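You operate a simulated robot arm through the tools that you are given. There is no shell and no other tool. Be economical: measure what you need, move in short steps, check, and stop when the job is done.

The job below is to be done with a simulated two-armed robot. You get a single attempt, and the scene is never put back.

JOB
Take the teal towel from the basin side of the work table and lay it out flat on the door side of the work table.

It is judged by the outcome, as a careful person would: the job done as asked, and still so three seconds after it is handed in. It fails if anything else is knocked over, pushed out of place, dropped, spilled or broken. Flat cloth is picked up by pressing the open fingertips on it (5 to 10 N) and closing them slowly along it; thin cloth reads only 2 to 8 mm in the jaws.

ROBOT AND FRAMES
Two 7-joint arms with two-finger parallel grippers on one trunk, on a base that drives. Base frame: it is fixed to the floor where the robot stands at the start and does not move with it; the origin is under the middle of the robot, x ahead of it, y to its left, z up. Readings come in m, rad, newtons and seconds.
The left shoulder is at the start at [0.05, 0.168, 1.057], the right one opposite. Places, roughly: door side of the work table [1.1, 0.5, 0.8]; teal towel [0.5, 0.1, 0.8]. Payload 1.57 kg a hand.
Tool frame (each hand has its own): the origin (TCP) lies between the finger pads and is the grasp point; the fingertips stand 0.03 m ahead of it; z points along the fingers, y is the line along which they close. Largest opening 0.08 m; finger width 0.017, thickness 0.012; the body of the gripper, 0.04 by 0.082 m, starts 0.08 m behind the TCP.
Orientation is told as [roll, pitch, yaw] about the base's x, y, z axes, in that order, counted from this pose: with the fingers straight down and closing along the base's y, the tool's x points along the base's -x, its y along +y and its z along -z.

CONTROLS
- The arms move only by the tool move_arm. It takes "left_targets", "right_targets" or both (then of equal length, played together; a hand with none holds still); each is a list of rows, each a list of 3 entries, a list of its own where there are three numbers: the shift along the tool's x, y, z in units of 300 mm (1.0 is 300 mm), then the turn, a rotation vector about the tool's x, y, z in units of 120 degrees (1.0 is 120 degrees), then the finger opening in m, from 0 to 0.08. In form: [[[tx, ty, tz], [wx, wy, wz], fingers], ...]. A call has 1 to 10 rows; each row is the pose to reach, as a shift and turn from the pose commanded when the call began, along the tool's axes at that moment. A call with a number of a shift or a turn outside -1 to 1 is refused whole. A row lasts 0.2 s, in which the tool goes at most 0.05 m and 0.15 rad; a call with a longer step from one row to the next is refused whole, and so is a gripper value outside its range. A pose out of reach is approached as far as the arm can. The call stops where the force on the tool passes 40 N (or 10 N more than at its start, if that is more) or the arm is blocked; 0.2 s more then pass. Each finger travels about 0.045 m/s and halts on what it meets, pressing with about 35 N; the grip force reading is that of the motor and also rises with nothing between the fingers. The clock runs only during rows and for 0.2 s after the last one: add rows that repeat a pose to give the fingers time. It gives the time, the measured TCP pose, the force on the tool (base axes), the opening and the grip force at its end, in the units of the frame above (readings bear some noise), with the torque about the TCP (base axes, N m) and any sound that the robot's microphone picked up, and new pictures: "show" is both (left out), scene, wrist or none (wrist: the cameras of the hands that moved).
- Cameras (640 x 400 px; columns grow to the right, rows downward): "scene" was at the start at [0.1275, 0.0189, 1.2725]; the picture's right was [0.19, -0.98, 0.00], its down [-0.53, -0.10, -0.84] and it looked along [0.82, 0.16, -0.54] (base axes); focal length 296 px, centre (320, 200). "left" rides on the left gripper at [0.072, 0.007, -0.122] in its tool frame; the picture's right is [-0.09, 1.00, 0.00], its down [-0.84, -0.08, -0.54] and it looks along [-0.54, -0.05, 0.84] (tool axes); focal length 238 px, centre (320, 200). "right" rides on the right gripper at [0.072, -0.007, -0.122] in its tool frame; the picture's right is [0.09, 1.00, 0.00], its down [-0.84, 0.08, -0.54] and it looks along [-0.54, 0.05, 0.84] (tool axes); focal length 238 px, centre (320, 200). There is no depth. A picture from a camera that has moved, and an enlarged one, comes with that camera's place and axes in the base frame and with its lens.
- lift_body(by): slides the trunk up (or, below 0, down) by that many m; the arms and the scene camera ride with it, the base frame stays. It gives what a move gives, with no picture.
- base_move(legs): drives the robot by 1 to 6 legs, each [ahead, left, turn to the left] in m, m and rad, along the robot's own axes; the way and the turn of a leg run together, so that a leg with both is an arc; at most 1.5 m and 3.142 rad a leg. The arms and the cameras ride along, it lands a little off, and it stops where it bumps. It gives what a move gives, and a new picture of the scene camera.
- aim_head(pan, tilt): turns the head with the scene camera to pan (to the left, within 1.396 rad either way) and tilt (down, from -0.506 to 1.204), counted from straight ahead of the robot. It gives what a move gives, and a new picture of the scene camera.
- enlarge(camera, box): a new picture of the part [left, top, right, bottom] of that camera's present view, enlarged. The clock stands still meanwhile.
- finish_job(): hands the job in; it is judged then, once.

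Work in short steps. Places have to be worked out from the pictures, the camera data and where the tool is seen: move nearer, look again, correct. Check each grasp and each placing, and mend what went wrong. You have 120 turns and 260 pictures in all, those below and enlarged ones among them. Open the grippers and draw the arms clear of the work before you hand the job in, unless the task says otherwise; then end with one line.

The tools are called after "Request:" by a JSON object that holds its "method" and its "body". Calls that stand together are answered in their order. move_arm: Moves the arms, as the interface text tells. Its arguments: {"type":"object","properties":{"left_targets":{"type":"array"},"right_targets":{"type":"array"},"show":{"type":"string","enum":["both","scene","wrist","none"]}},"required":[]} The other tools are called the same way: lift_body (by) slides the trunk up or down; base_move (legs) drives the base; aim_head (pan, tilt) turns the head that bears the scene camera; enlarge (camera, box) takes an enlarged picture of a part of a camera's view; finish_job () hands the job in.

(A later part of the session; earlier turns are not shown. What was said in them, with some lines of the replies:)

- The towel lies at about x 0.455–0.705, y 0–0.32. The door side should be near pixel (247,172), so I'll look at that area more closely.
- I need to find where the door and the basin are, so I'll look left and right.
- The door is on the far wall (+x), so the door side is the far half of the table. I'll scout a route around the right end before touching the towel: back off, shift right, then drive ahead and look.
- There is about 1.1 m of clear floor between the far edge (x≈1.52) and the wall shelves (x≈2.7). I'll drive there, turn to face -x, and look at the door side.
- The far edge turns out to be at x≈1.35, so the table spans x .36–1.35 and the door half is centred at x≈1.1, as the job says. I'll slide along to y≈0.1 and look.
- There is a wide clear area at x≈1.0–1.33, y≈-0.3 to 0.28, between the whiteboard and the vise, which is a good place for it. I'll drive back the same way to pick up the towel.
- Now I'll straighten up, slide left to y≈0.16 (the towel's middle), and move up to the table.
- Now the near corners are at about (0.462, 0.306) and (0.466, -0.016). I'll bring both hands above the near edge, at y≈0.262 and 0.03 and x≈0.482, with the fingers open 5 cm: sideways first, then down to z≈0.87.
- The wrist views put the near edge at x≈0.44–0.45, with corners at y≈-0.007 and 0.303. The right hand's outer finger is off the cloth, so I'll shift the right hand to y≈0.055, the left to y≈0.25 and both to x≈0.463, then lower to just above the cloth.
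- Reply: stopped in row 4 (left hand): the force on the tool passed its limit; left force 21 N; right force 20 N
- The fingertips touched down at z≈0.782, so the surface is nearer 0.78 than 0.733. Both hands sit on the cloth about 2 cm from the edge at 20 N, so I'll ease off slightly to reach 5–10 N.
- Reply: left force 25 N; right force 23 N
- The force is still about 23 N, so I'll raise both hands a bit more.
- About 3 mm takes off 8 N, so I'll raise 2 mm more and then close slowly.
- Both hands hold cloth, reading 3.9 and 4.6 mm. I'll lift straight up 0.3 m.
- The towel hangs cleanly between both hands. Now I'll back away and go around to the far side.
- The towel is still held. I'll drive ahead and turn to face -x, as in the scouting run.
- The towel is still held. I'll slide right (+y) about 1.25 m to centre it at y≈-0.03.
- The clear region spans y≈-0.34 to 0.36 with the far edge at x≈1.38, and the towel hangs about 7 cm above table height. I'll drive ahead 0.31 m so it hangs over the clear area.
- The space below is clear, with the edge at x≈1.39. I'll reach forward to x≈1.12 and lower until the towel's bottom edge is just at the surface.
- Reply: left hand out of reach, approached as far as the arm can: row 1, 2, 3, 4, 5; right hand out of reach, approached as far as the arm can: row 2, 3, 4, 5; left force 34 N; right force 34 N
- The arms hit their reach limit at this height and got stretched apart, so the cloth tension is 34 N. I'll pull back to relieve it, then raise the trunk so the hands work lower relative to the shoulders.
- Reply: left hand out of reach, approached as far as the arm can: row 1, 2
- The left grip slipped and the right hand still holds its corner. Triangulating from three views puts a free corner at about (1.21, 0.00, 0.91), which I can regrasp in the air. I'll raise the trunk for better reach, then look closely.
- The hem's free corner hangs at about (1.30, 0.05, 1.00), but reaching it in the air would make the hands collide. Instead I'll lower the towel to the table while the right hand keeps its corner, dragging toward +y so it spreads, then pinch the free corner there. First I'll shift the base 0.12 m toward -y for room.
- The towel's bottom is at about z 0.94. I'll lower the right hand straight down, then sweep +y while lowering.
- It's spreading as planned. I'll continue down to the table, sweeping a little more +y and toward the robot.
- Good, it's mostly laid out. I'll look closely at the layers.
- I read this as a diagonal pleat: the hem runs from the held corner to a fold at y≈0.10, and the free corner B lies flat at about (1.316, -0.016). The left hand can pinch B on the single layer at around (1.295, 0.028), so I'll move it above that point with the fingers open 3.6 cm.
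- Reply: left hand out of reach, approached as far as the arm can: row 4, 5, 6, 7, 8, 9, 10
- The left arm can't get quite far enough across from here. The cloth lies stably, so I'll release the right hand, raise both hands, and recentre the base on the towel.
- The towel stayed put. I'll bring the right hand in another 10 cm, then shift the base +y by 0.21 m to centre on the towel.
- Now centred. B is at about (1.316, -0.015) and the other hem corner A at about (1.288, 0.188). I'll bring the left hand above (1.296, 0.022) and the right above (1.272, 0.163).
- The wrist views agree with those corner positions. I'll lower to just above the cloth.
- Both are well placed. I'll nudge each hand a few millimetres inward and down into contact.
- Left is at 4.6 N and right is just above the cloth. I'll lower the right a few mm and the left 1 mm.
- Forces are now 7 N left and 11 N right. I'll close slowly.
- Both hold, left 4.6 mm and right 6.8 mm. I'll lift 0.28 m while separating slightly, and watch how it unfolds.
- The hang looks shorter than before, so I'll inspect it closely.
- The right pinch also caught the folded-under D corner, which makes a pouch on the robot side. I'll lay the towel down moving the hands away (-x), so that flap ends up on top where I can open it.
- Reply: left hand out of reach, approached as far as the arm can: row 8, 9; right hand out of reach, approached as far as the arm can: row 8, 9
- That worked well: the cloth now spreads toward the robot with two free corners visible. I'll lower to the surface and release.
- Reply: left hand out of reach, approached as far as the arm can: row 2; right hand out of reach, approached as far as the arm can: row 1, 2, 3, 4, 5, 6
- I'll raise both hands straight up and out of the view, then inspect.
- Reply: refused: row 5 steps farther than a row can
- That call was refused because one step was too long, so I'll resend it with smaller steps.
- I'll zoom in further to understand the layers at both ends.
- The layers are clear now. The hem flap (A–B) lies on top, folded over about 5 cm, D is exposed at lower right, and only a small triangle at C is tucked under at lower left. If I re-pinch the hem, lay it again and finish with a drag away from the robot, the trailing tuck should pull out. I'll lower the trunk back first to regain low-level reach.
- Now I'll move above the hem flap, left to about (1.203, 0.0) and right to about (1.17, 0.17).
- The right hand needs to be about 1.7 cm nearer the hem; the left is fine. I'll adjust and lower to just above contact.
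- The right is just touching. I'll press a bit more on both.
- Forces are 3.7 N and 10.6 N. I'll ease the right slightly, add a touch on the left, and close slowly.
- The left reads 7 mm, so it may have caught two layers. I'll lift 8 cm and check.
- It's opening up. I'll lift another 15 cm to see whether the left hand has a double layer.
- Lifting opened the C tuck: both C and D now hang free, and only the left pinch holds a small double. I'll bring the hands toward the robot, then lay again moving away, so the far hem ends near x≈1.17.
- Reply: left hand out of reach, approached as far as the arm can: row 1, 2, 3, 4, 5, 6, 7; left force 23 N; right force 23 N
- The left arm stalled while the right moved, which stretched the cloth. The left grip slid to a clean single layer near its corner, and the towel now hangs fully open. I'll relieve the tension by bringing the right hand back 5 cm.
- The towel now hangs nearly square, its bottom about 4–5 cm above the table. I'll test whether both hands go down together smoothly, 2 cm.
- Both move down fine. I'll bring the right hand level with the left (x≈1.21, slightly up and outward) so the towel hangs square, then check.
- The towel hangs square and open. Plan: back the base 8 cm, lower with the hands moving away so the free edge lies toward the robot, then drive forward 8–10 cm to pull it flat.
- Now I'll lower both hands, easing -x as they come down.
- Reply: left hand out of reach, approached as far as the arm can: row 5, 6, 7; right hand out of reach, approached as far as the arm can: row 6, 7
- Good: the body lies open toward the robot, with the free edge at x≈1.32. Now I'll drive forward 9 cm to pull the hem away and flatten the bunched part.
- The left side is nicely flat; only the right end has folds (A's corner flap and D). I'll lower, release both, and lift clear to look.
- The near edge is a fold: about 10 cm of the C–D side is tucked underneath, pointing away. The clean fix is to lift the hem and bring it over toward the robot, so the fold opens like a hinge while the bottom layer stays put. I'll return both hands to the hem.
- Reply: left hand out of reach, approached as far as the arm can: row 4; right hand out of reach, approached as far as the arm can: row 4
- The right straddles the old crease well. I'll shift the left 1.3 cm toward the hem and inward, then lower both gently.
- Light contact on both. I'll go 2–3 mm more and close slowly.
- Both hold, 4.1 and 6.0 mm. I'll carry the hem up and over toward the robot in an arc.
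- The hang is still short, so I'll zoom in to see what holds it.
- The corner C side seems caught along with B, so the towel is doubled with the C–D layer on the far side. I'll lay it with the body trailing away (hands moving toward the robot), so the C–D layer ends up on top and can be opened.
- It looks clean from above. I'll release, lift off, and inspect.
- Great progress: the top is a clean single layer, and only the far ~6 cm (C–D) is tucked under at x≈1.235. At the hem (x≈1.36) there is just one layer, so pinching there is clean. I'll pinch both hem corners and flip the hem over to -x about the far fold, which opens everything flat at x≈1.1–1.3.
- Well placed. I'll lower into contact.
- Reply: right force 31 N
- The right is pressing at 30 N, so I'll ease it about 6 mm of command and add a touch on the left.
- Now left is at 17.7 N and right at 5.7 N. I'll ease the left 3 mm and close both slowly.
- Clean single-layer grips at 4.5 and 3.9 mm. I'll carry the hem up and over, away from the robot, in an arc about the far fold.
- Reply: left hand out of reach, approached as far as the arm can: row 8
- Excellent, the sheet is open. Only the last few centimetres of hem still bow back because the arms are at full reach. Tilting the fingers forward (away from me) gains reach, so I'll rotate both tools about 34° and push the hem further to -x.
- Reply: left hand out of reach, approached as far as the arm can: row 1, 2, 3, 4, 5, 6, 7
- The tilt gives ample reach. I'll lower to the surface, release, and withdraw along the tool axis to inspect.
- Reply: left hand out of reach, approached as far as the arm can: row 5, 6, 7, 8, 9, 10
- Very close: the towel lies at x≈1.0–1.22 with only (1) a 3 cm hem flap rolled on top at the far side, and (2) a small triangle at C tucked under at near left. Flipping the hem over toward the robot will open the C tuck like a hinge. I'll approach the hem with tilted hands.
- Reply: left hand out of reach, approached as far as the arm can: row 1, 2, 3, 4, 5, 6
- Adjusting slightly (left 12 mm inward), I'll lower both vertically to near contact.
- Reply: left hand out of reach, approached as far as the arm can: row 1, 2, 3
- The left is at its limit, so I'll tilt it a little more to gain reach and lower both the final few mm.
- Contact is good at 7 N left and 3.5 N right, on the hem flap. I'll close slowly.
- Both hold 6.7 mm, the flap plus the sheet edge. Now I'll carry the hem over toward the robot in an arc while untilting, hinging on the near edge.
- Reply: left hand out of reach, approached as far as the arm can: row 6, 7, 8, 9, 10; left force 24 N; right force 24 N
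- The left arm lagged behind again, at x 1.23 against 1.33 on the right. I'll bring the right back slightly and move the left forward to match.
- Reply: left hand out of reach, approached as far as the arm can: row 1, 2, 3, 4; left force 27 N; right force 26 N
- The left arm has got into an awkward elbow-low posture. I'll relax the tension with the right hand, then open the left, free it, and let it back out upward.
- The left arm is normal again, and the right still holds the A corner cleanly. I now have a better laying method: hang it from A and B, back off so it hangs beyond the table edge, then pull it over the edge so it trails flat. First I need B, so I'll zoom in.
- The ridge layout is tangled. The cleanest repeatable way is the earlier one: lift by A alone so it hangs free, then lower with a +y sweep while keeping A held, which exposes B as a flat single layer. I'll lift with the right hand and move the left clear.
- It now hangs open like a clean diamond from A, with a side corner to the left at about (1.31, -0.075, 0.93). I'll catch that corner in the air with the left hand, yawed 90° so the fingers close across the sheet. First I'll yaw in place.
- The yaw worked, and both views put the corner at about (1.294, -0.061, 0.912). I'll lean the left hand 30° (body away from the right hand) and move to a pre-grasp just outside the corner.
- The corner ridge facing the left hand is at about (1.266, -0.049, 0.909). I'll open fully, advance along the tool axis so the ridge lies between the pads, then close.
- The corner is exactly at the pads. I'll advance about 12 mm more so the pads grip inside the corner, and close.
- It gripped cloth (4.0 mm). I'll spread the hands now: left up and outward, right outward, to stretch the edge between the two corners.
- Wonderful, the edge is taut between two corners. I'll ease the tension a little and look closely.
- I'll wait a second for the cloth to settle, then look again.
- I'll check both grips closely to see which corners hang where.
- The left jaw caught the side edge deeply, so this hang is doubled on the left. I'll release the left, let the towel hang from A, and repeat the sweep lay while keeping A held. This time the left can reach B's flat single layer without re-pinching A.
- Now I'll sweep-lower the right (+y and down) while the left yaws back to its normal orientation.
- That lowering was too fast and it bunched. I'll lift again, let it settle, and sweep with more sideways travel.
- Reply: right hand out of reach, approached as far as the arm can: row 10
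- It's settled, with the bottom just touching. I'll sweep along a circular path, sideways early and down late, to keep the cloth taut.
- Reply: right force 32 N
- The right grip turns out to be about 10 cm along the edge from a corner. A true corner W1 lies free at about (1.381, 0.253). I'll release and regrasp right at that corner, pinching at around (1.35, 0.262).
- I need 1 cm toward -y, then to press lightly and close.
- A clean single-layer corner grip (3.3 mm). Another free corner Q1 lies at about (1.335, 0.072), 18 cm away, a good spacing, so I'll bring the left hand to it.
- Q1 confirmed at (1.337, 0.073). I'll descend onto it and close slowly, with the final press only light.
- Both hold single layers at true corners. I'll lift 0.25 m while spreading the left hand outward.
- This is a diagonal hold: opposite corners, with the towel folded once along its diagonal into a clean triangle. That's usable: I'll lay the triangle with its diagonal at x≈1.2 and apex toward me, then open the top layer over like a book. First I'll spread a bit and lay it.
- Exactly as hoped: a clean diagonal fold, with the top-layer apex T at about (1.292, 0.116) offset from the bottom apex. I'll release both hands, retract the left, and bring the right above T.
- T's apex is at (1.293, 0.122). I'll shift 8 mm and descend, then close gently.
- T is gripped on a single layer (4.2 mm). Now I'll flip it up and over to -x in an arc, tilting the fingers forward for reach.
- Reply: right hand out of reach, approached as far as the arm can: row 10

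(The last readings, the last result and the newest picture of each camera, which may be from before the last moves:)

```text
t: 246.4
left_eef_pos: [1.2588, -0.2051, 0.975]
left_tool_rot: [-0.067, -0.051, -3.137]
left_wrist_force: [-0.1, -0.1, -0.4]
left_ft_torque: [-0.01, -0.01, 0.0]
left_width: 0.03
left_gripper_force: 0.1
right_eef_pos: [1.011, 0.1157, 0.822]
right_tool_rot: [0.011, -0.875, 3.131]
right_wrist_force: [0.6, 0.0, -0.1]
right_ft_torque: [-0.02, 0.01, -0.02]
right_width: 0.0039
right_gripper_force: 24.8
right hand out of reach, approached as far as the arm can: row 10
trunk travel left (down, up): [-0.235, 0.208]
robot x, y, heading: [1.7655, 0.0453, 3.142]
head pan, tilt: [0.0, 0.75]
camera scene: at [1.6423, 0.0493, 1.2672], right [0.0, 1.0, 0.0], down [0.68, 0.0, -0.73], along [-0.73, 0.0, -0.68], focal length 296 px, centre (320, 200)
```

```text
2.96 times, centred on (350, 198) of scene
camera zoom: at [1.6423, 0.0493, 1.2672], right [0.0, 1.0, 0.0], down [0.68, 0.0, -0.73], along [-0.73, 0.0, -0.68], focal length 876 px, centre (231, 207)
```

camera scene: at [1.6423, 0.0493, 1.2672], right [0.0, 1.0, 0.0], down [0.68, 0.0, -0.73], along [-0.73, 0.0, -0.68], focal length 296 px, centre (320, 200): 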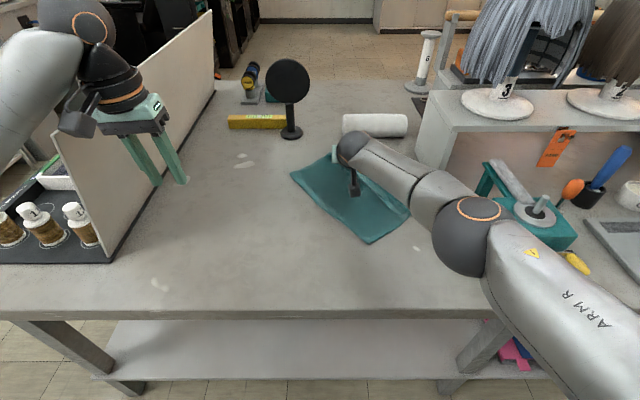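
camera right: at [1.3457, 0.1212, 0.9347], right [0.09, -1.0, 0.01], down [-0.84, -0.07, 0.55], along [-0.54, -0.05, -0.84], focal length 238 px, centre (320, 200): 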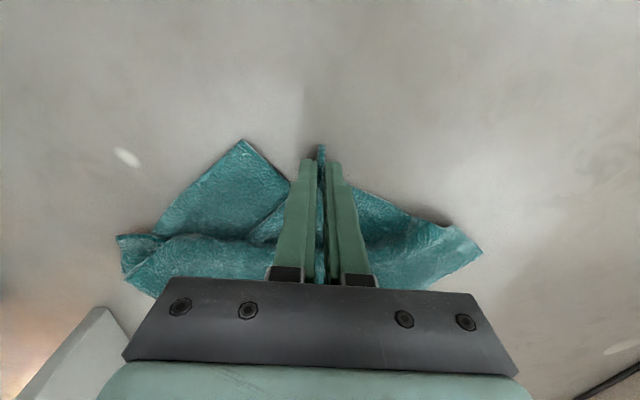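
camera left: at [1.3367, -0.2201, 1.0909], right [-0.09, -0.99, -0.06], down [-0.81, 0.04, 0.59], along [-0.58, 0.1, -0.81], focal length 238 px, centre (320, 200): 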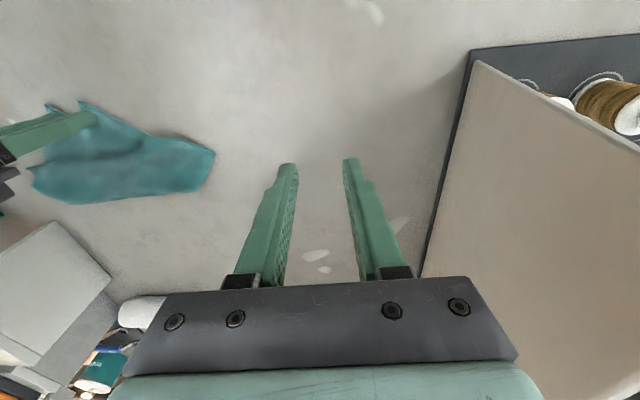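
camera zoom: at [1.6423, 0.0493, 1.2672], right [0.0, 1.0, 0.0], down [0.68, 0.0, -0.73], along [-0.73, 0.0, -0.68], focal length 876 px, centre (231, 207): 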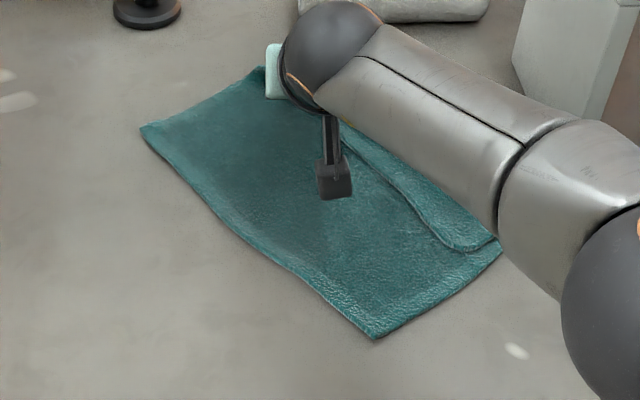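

Superb, it's nearly all flat. I'll lower T's tip, release, and withdraw to see the remaining fold on the right.

Request:
{"method": "move_arm", "body": {"right_targets": [[[0.025, 0, 0.02], [0, 0, 0], 0.0], [[0.025, 0, 0.02], [0, 0, 0], 0.012], [[0.025, 0, 0.02], [0, 0, 0], 0.024], [[0.025, 0, 0.02], [0, 0, 0], 0.034], [[0, 0, -0.08], [0, 0, 0], 0.034], [[-0.05, 0, -0.22], [0, 0.05, 0], 0.034], [[-0.1, 0, -0.36], [0, 0.11, 0], 0.034], [[-0.15, 0, -0.5], [0, 0.17, 0], 0.034], [[-0.18, 0, -0.64], [0, 0.23, 0], 0.034], [[-0.18, 0, -0.78], [0, 0.29, 0], 0.034]], "show": "scene"}}

Request:
{"method": "enlarge", "body": {"camera": "scene", "box": [260, 130, 440, 250]}}

```text
t: 248.6
left_eef_pos: [1.2586, -0.2045, 0.9755]
left_tool_rot: [-0.068, -0.052, -3.136]
left_wrist_force: [0.0, 0.8, -0.7]
left_ft_torque: [-0.05, 0.03, 0.04]
left_width: 0.03
left_gripper_force: 0.0
right_eef_pos: [1.1512, 0.1169, 1.0154]
right_tool_rot: [0.009, -0.262, 3.137]
right_wrist_force: [-1.0, -0.3, 0.7]
right_ft_torque: [0.02, 0.0, 0.01]
right_width: 0.0342
right_gripper_force: 0.0
trunk travel left (down, up): [-0.235, 0.208]
robot x, y, heading: [1.7671, 0.0488, 3.143]
head pan, tilt: [0.0, 0.75]
camera scene: at [1.6428, 0.0486, 1.2672], right [0.0, 1.0, 0.0], down [0.68, 0.0, -0.73], along [-0.73, 0.0, -0.68], focal length 296 px, centre (320, 200)
```

scene: 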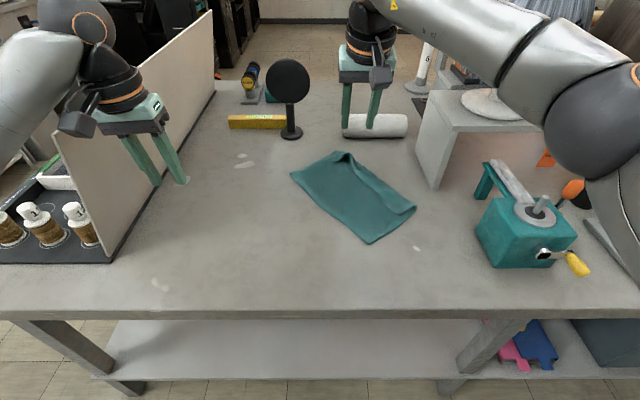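

```text
3.33 times, centred on (350, 190) of scene
camera zoom: at [1.6428, 0.0486, 1.2672], right [0.0, 1.0, 0.0], down [0.68, 0.0, -0.73], along [-0.73, 0.0, -0.68], focal length 986 px, centre (220, 233)
```

zoom: 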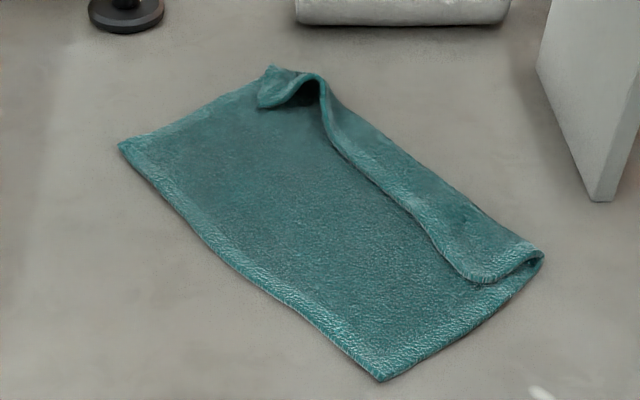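

Nearly done: only one long-side strip (3–4 cm) remains folded on top along the right-far edge, with its corner A at about (1.175, 0.233). I'll bring the right hand upright above that corner to flip it outward.

Request:
{"method": "move_arm", "body": {"right_targets": [[[0.03, -0.08, 0.05], [0, 0.03, 0], 0.028], [[0.06, -0.16, 0.12], [0, 0.06, 0], 0.028], [[0.1, -0.24, 0.22], [0, 0.09, 0], 0.028], [[0.14, -0.32, 0.33], [0, 0.12, 0], 0.028], [[0.17, -0.393, 0.44], [0, 0.125, 0], 0.028], [[0.196, -0.393, 0.54], [0, 0.125, 0], 0.028]], "show": "wrist"}}

```text
t: 250.0
left_eef_pos: [1.2589, -0.2047, 0.9745]
left_tool_rot: [-0.067, -0.051, -3.137]
left_wrist_force: [-0.2, 0.1, 0.3]
left_ft_torque: [0.02, 0.0, 0.01]
left_width: 0.03
left_gripper_force: 0.0
right_eef_pos: [1.1676, 0.2339, 0.8431]
right_tool_rot: [0.007, -0.001, 3.138]
right_wrist_force: [-0.3, -0.2, -0.1]
right_ft_torque: [-0.04, -0.02, -0.02]
right_width: 0.0281
right_gripper_force: 0.1
trunk travel left (down, up): [-0.235, 0.208]
robot x, y, heading: [1.7661, 0.0471, 3.139]
head pan, tilt: [0.0, 0.75]
camera right: at [1.2421, 0.2411, 0.966], right [0.09, -1.0, 0.01], down [-0.84, -0.07, 0.54], along [-0.54, -0.05, -0.84], focal length 238 px, centre (320, 200)
```

right: 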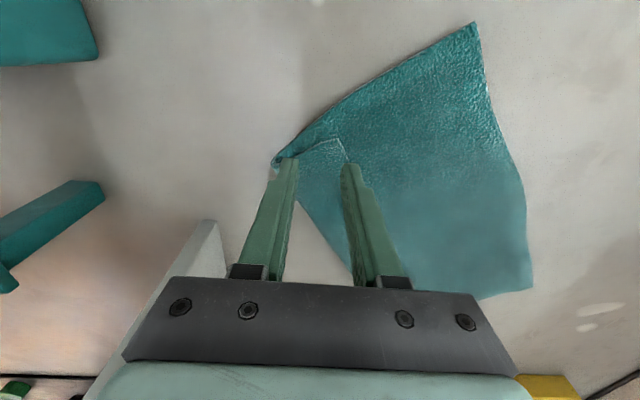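

The fingers are centred over the flap corner. I'll press lightly and close.

Request:
{"method": "move_arm", "body": {"right_targets": [[[0, 0, 0.04], [0, 0, 0], 0.026], [[0, 0, 0.07], [0, 0, 0], 0.026], [[0, 0, 0.083], [0, 0, 0], 0.026], [[0, 0, 0.088], [0, 0, 0], 0.026], [[0, 0, 0.088], [0, 0, 0], 0.021], [[0, 0, 0.088], [0, 0, 0], 0.016], [[0, 0, 0.088], [0, 0, 0], 0.01], [[0, 0, 0.088], [0, 0, 0], 0.005], [[0, 0, 0.088], [0, 0, 0], 0.0], [[0, 0, 0.088], [0, 0, 0], 0.0]], "show": "wrist"}}

```text
t: 252.2
left_eef_pos: [1.259, -0.2047, 0.9747]
left_tool_rot: [-0.068, -0.052, -3.136]
left_wrist_force: [0.0, 0.0, -0.5]
left_ft_torque: [0.03, 0.0, 0.01]
left_width: 0.0301
left_gripper_force: 0.1
right_eef_pos: [1.1708, 0.2332, 0.8167]
right_tool_rot: [0.007, -0.003, 3.139]
right_wrist_force: [-0.2, -0.5, 2.7]
right_ft_torque: [0.01, 0.01, -0.01]
right_width: 0.0032
right_gripper_force: 24.1
trunk travel left (down, up): [-0.235, 0.208]
robot x, y, heading: [1.7645, 0.0473, 3.138]
head pan, tilt: [0.0, 0.75]
camera right: at [1.2439, 0.2414, 0.939], right [0.09, -1.0, 0.01], down [-0.84, -0.07, 0.55], along [-0.54, -0.05, -0.84], focal length 238 px, centre (320, 200)
```

right: 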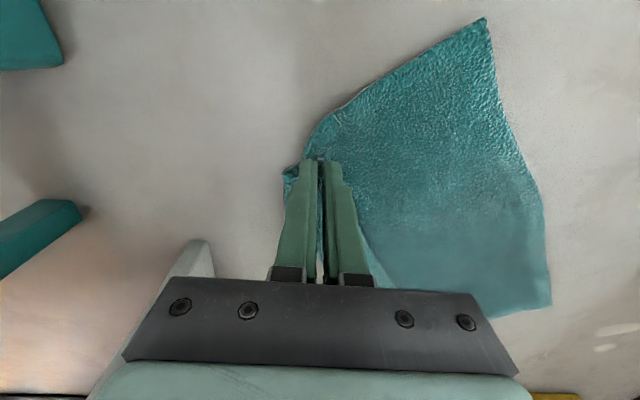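

Only the flap is pinched (3.2 mm). I'll lift slightly and roll it outward over the fold line.

Request:
{"method": "move_arm", "body": {"right_targets": [[[0, 0, -0.1], [0, 0, 0], 0.0], [[-0.033, -0.04, -0.15], [0, 0, 0], 0.0], [[-0.067, -0.09, -0.15], [0, 0, 0], 0.0], [[-0.1, -0.14, -0.117], [0, 0, 0], 0.0], [[-0.115, -0.172, -0.06], [0, 0, 0], 0.0], [[-0.115, -0.175, -0.012], [0, 0, 0], 0.0]]}}

```text
t: 253.6
left_eef_pos: [1.2583, -0.2039, 0.9741]
left_tool_rot: [-0.067, -0.05, -3.136]
left_wrist_force: [-0.7, 0.0, -0.3]
left_ft_torque: [0.0, 0.0, 0.02]
left_width: 0.0299
left_gripper_force: 0.1
right_eef_pos: [1.138, 0.2884, 0.8201]
right_tool_rot: [0.007, -0.007, 3.138]
right_wrist_force: [0.0, 0.4, 0.1]
right_ft_torque: [0.02, 0.0, 0.0]
right_width: 0.0034
right_gripper_force: 24.1
trunk travel left (down, up): [-0.235, 0.208]
robot x, y, heading: [1.7668, 0.0466, 3.136]
head pan, tilt: [0.0, 0.75]
camera scene: at [1.6425, 0.0487, 1.2672], right [0.0, 1.0, 0.0], down [0.68, 0.0, -0.73], along [-0.73, 0.0, -0.68], focal length 296 px, centre (320, 200)
camera right: at [1.2106, 0.2953, 0.942], right [0.09, -1.0, 0.01], down [-0.83, -0.07, 0.55], along [-0.55, -0.05, -0.84], focal length 238 px, centre (320, 200)
```

scene: 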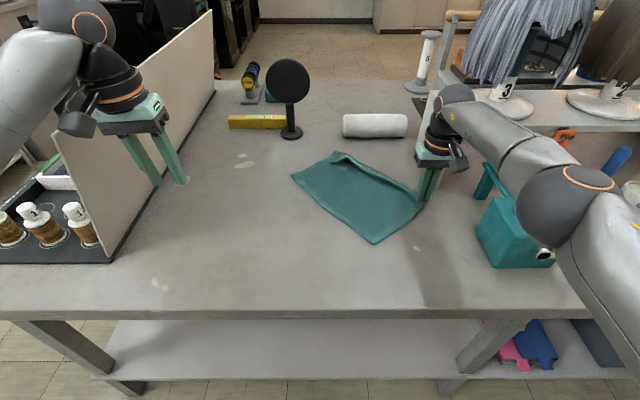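
right: 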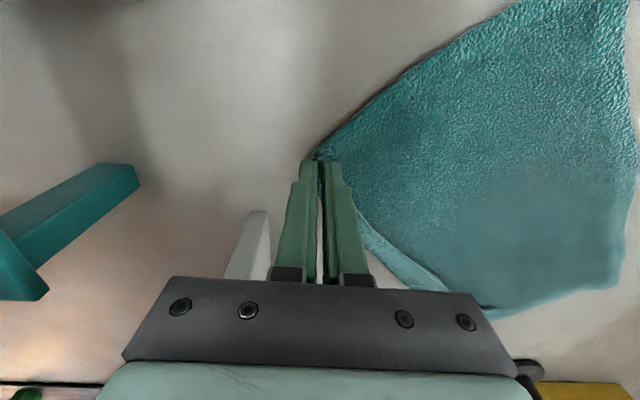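

Corner A is open. I'll release, lift straight up, back off, and inspect.

Request:
{"method": "move_arm", "body": {"right_targets": [[[-0.01, -0.015, 0.01], [0, 0, 0], 0.0], [[-0.01, -0.015, 0.01], [0, 0, 0], 0.01], [[-0.01, -0.015, 0.01], [0, 0, 0], 0.02], [[-0.01, -0.015, -0.08], [0, 0, 0], 0.024], [[0, 0, -0.22], [0, 0, 0], 0.024], [[0.1, 0, -0.33], [0, 0, 0], 0.024], [[0.23, 0, -0.42], [0, 0, 0], 0.024], [[0.36, 0, -0.5], [0, 0, 0], 0.024], [[0.48, 0, -0.55], [0, 0, 0], 0.024]], "show": "none"}}

Request:
{"method": "enlarge", "body": {"camera": "scene", "box": [260, 130, 440, 250]}}

```text
t: 255.6
left_eef_pos: [1.2589, -0.205, 0.9738]
left_tool_rot: [-0.066, -0.051, -3.137]
left_wrist_force: [-0.2, 0.4, 0.4]
left_ft_torque: [0.0, -0.03, 0.02]
left_width: 0.0301
left_gripper_force: 0.2
right_eef_pos: [1.2833, 0.2849, 0.9781]
right_tool_rot: [0.005, -0.005, 3.137]
right_wrist_force: [-0.7, -1.3, 0.1]
right_ft_torque: [0.01, -0.02, -0.02]
right_width: 0.024
right_gripper_force: 0.1
right hand out of reach, approached as far as the arm can: row 1, 2, 3
trunk travel left (down, up): [-0.235, 0.208]
robot x, y, heading: [1.7641, 0.0467, 3.137]
head pan, tilt: [0.0, 0.75]
```

```text
3.33 times, centred on (350, 190) of scene
camera zoom: at [1.6428, 0.0487, 1.2673], right [0.0, 1.0, 0.0], down [0.68, 0.0, -0.73], along [-0.73, 0.0, -0.68], focal length 986 px, centre (220, 233)
```

zoom: 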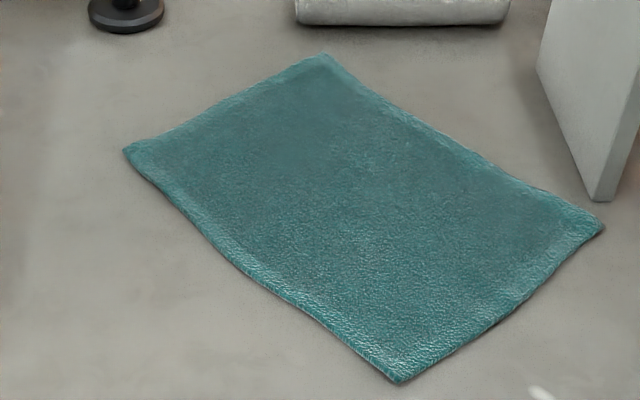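

The towel is now completely flat, spanning x≈0.89–1.25 on the door half, with nothing else disturbed. I'll drive back to draw both arms clear, with grippers open, and take a last look.

Request:
{"method": "base_move", "body": {"legs": [[-0.3, 0, 0]]}}

```text
t: 257.7
left_eef_pos: [1.5595, -0.2036, 0.9752]
left_tool_rot: [-0.067, -0.052, -3.143]
left_wrist_force: [-0.4, -0.5, -0.1]
left_ft_torque: [-0.03, 0.01, 0.01]
left_width: 0.0301
left_gripper_force: 0.1
right_eef_pos: [1.5851, 0.2847, 0.9783]
right_tool_rot: [0.008, -0.003, 3.132]
right_wrist_force: [-0.7, -0.2, -0.5]
right_ft_torque: [0.01, 0.01, -0.01]
right_width: 0.0239
right_gripper_force: 0.1
trunk travel left (down, up): [-0.235, 0.208]
robot x, y, heading: [2.0662, 0.0443, 3.13]
head pan, tilt: [0.0, 0.75]
camera scene: at [1.9442, 0.0475, 1.2673], right [0.01, 1.0, 0.0], down [0.68, -0.01, -0.73], along [-0.73, 0.01, -0.68], focal length 296 px, centre (320, 200)
```

scene: 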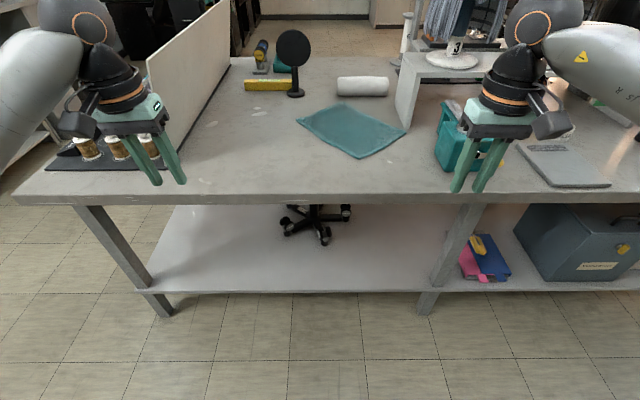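

The towel lies flat on the door side, everything else is in place, and the arms are clear. I'm handing in.

Request:
{"method": "finish_job", "body": {}}

```text
The job is handed in.
```

The teal towel is laid out flat on the door side of the work table; nothing else looked moved in the last picture, the grippers are open and the arms are clear.
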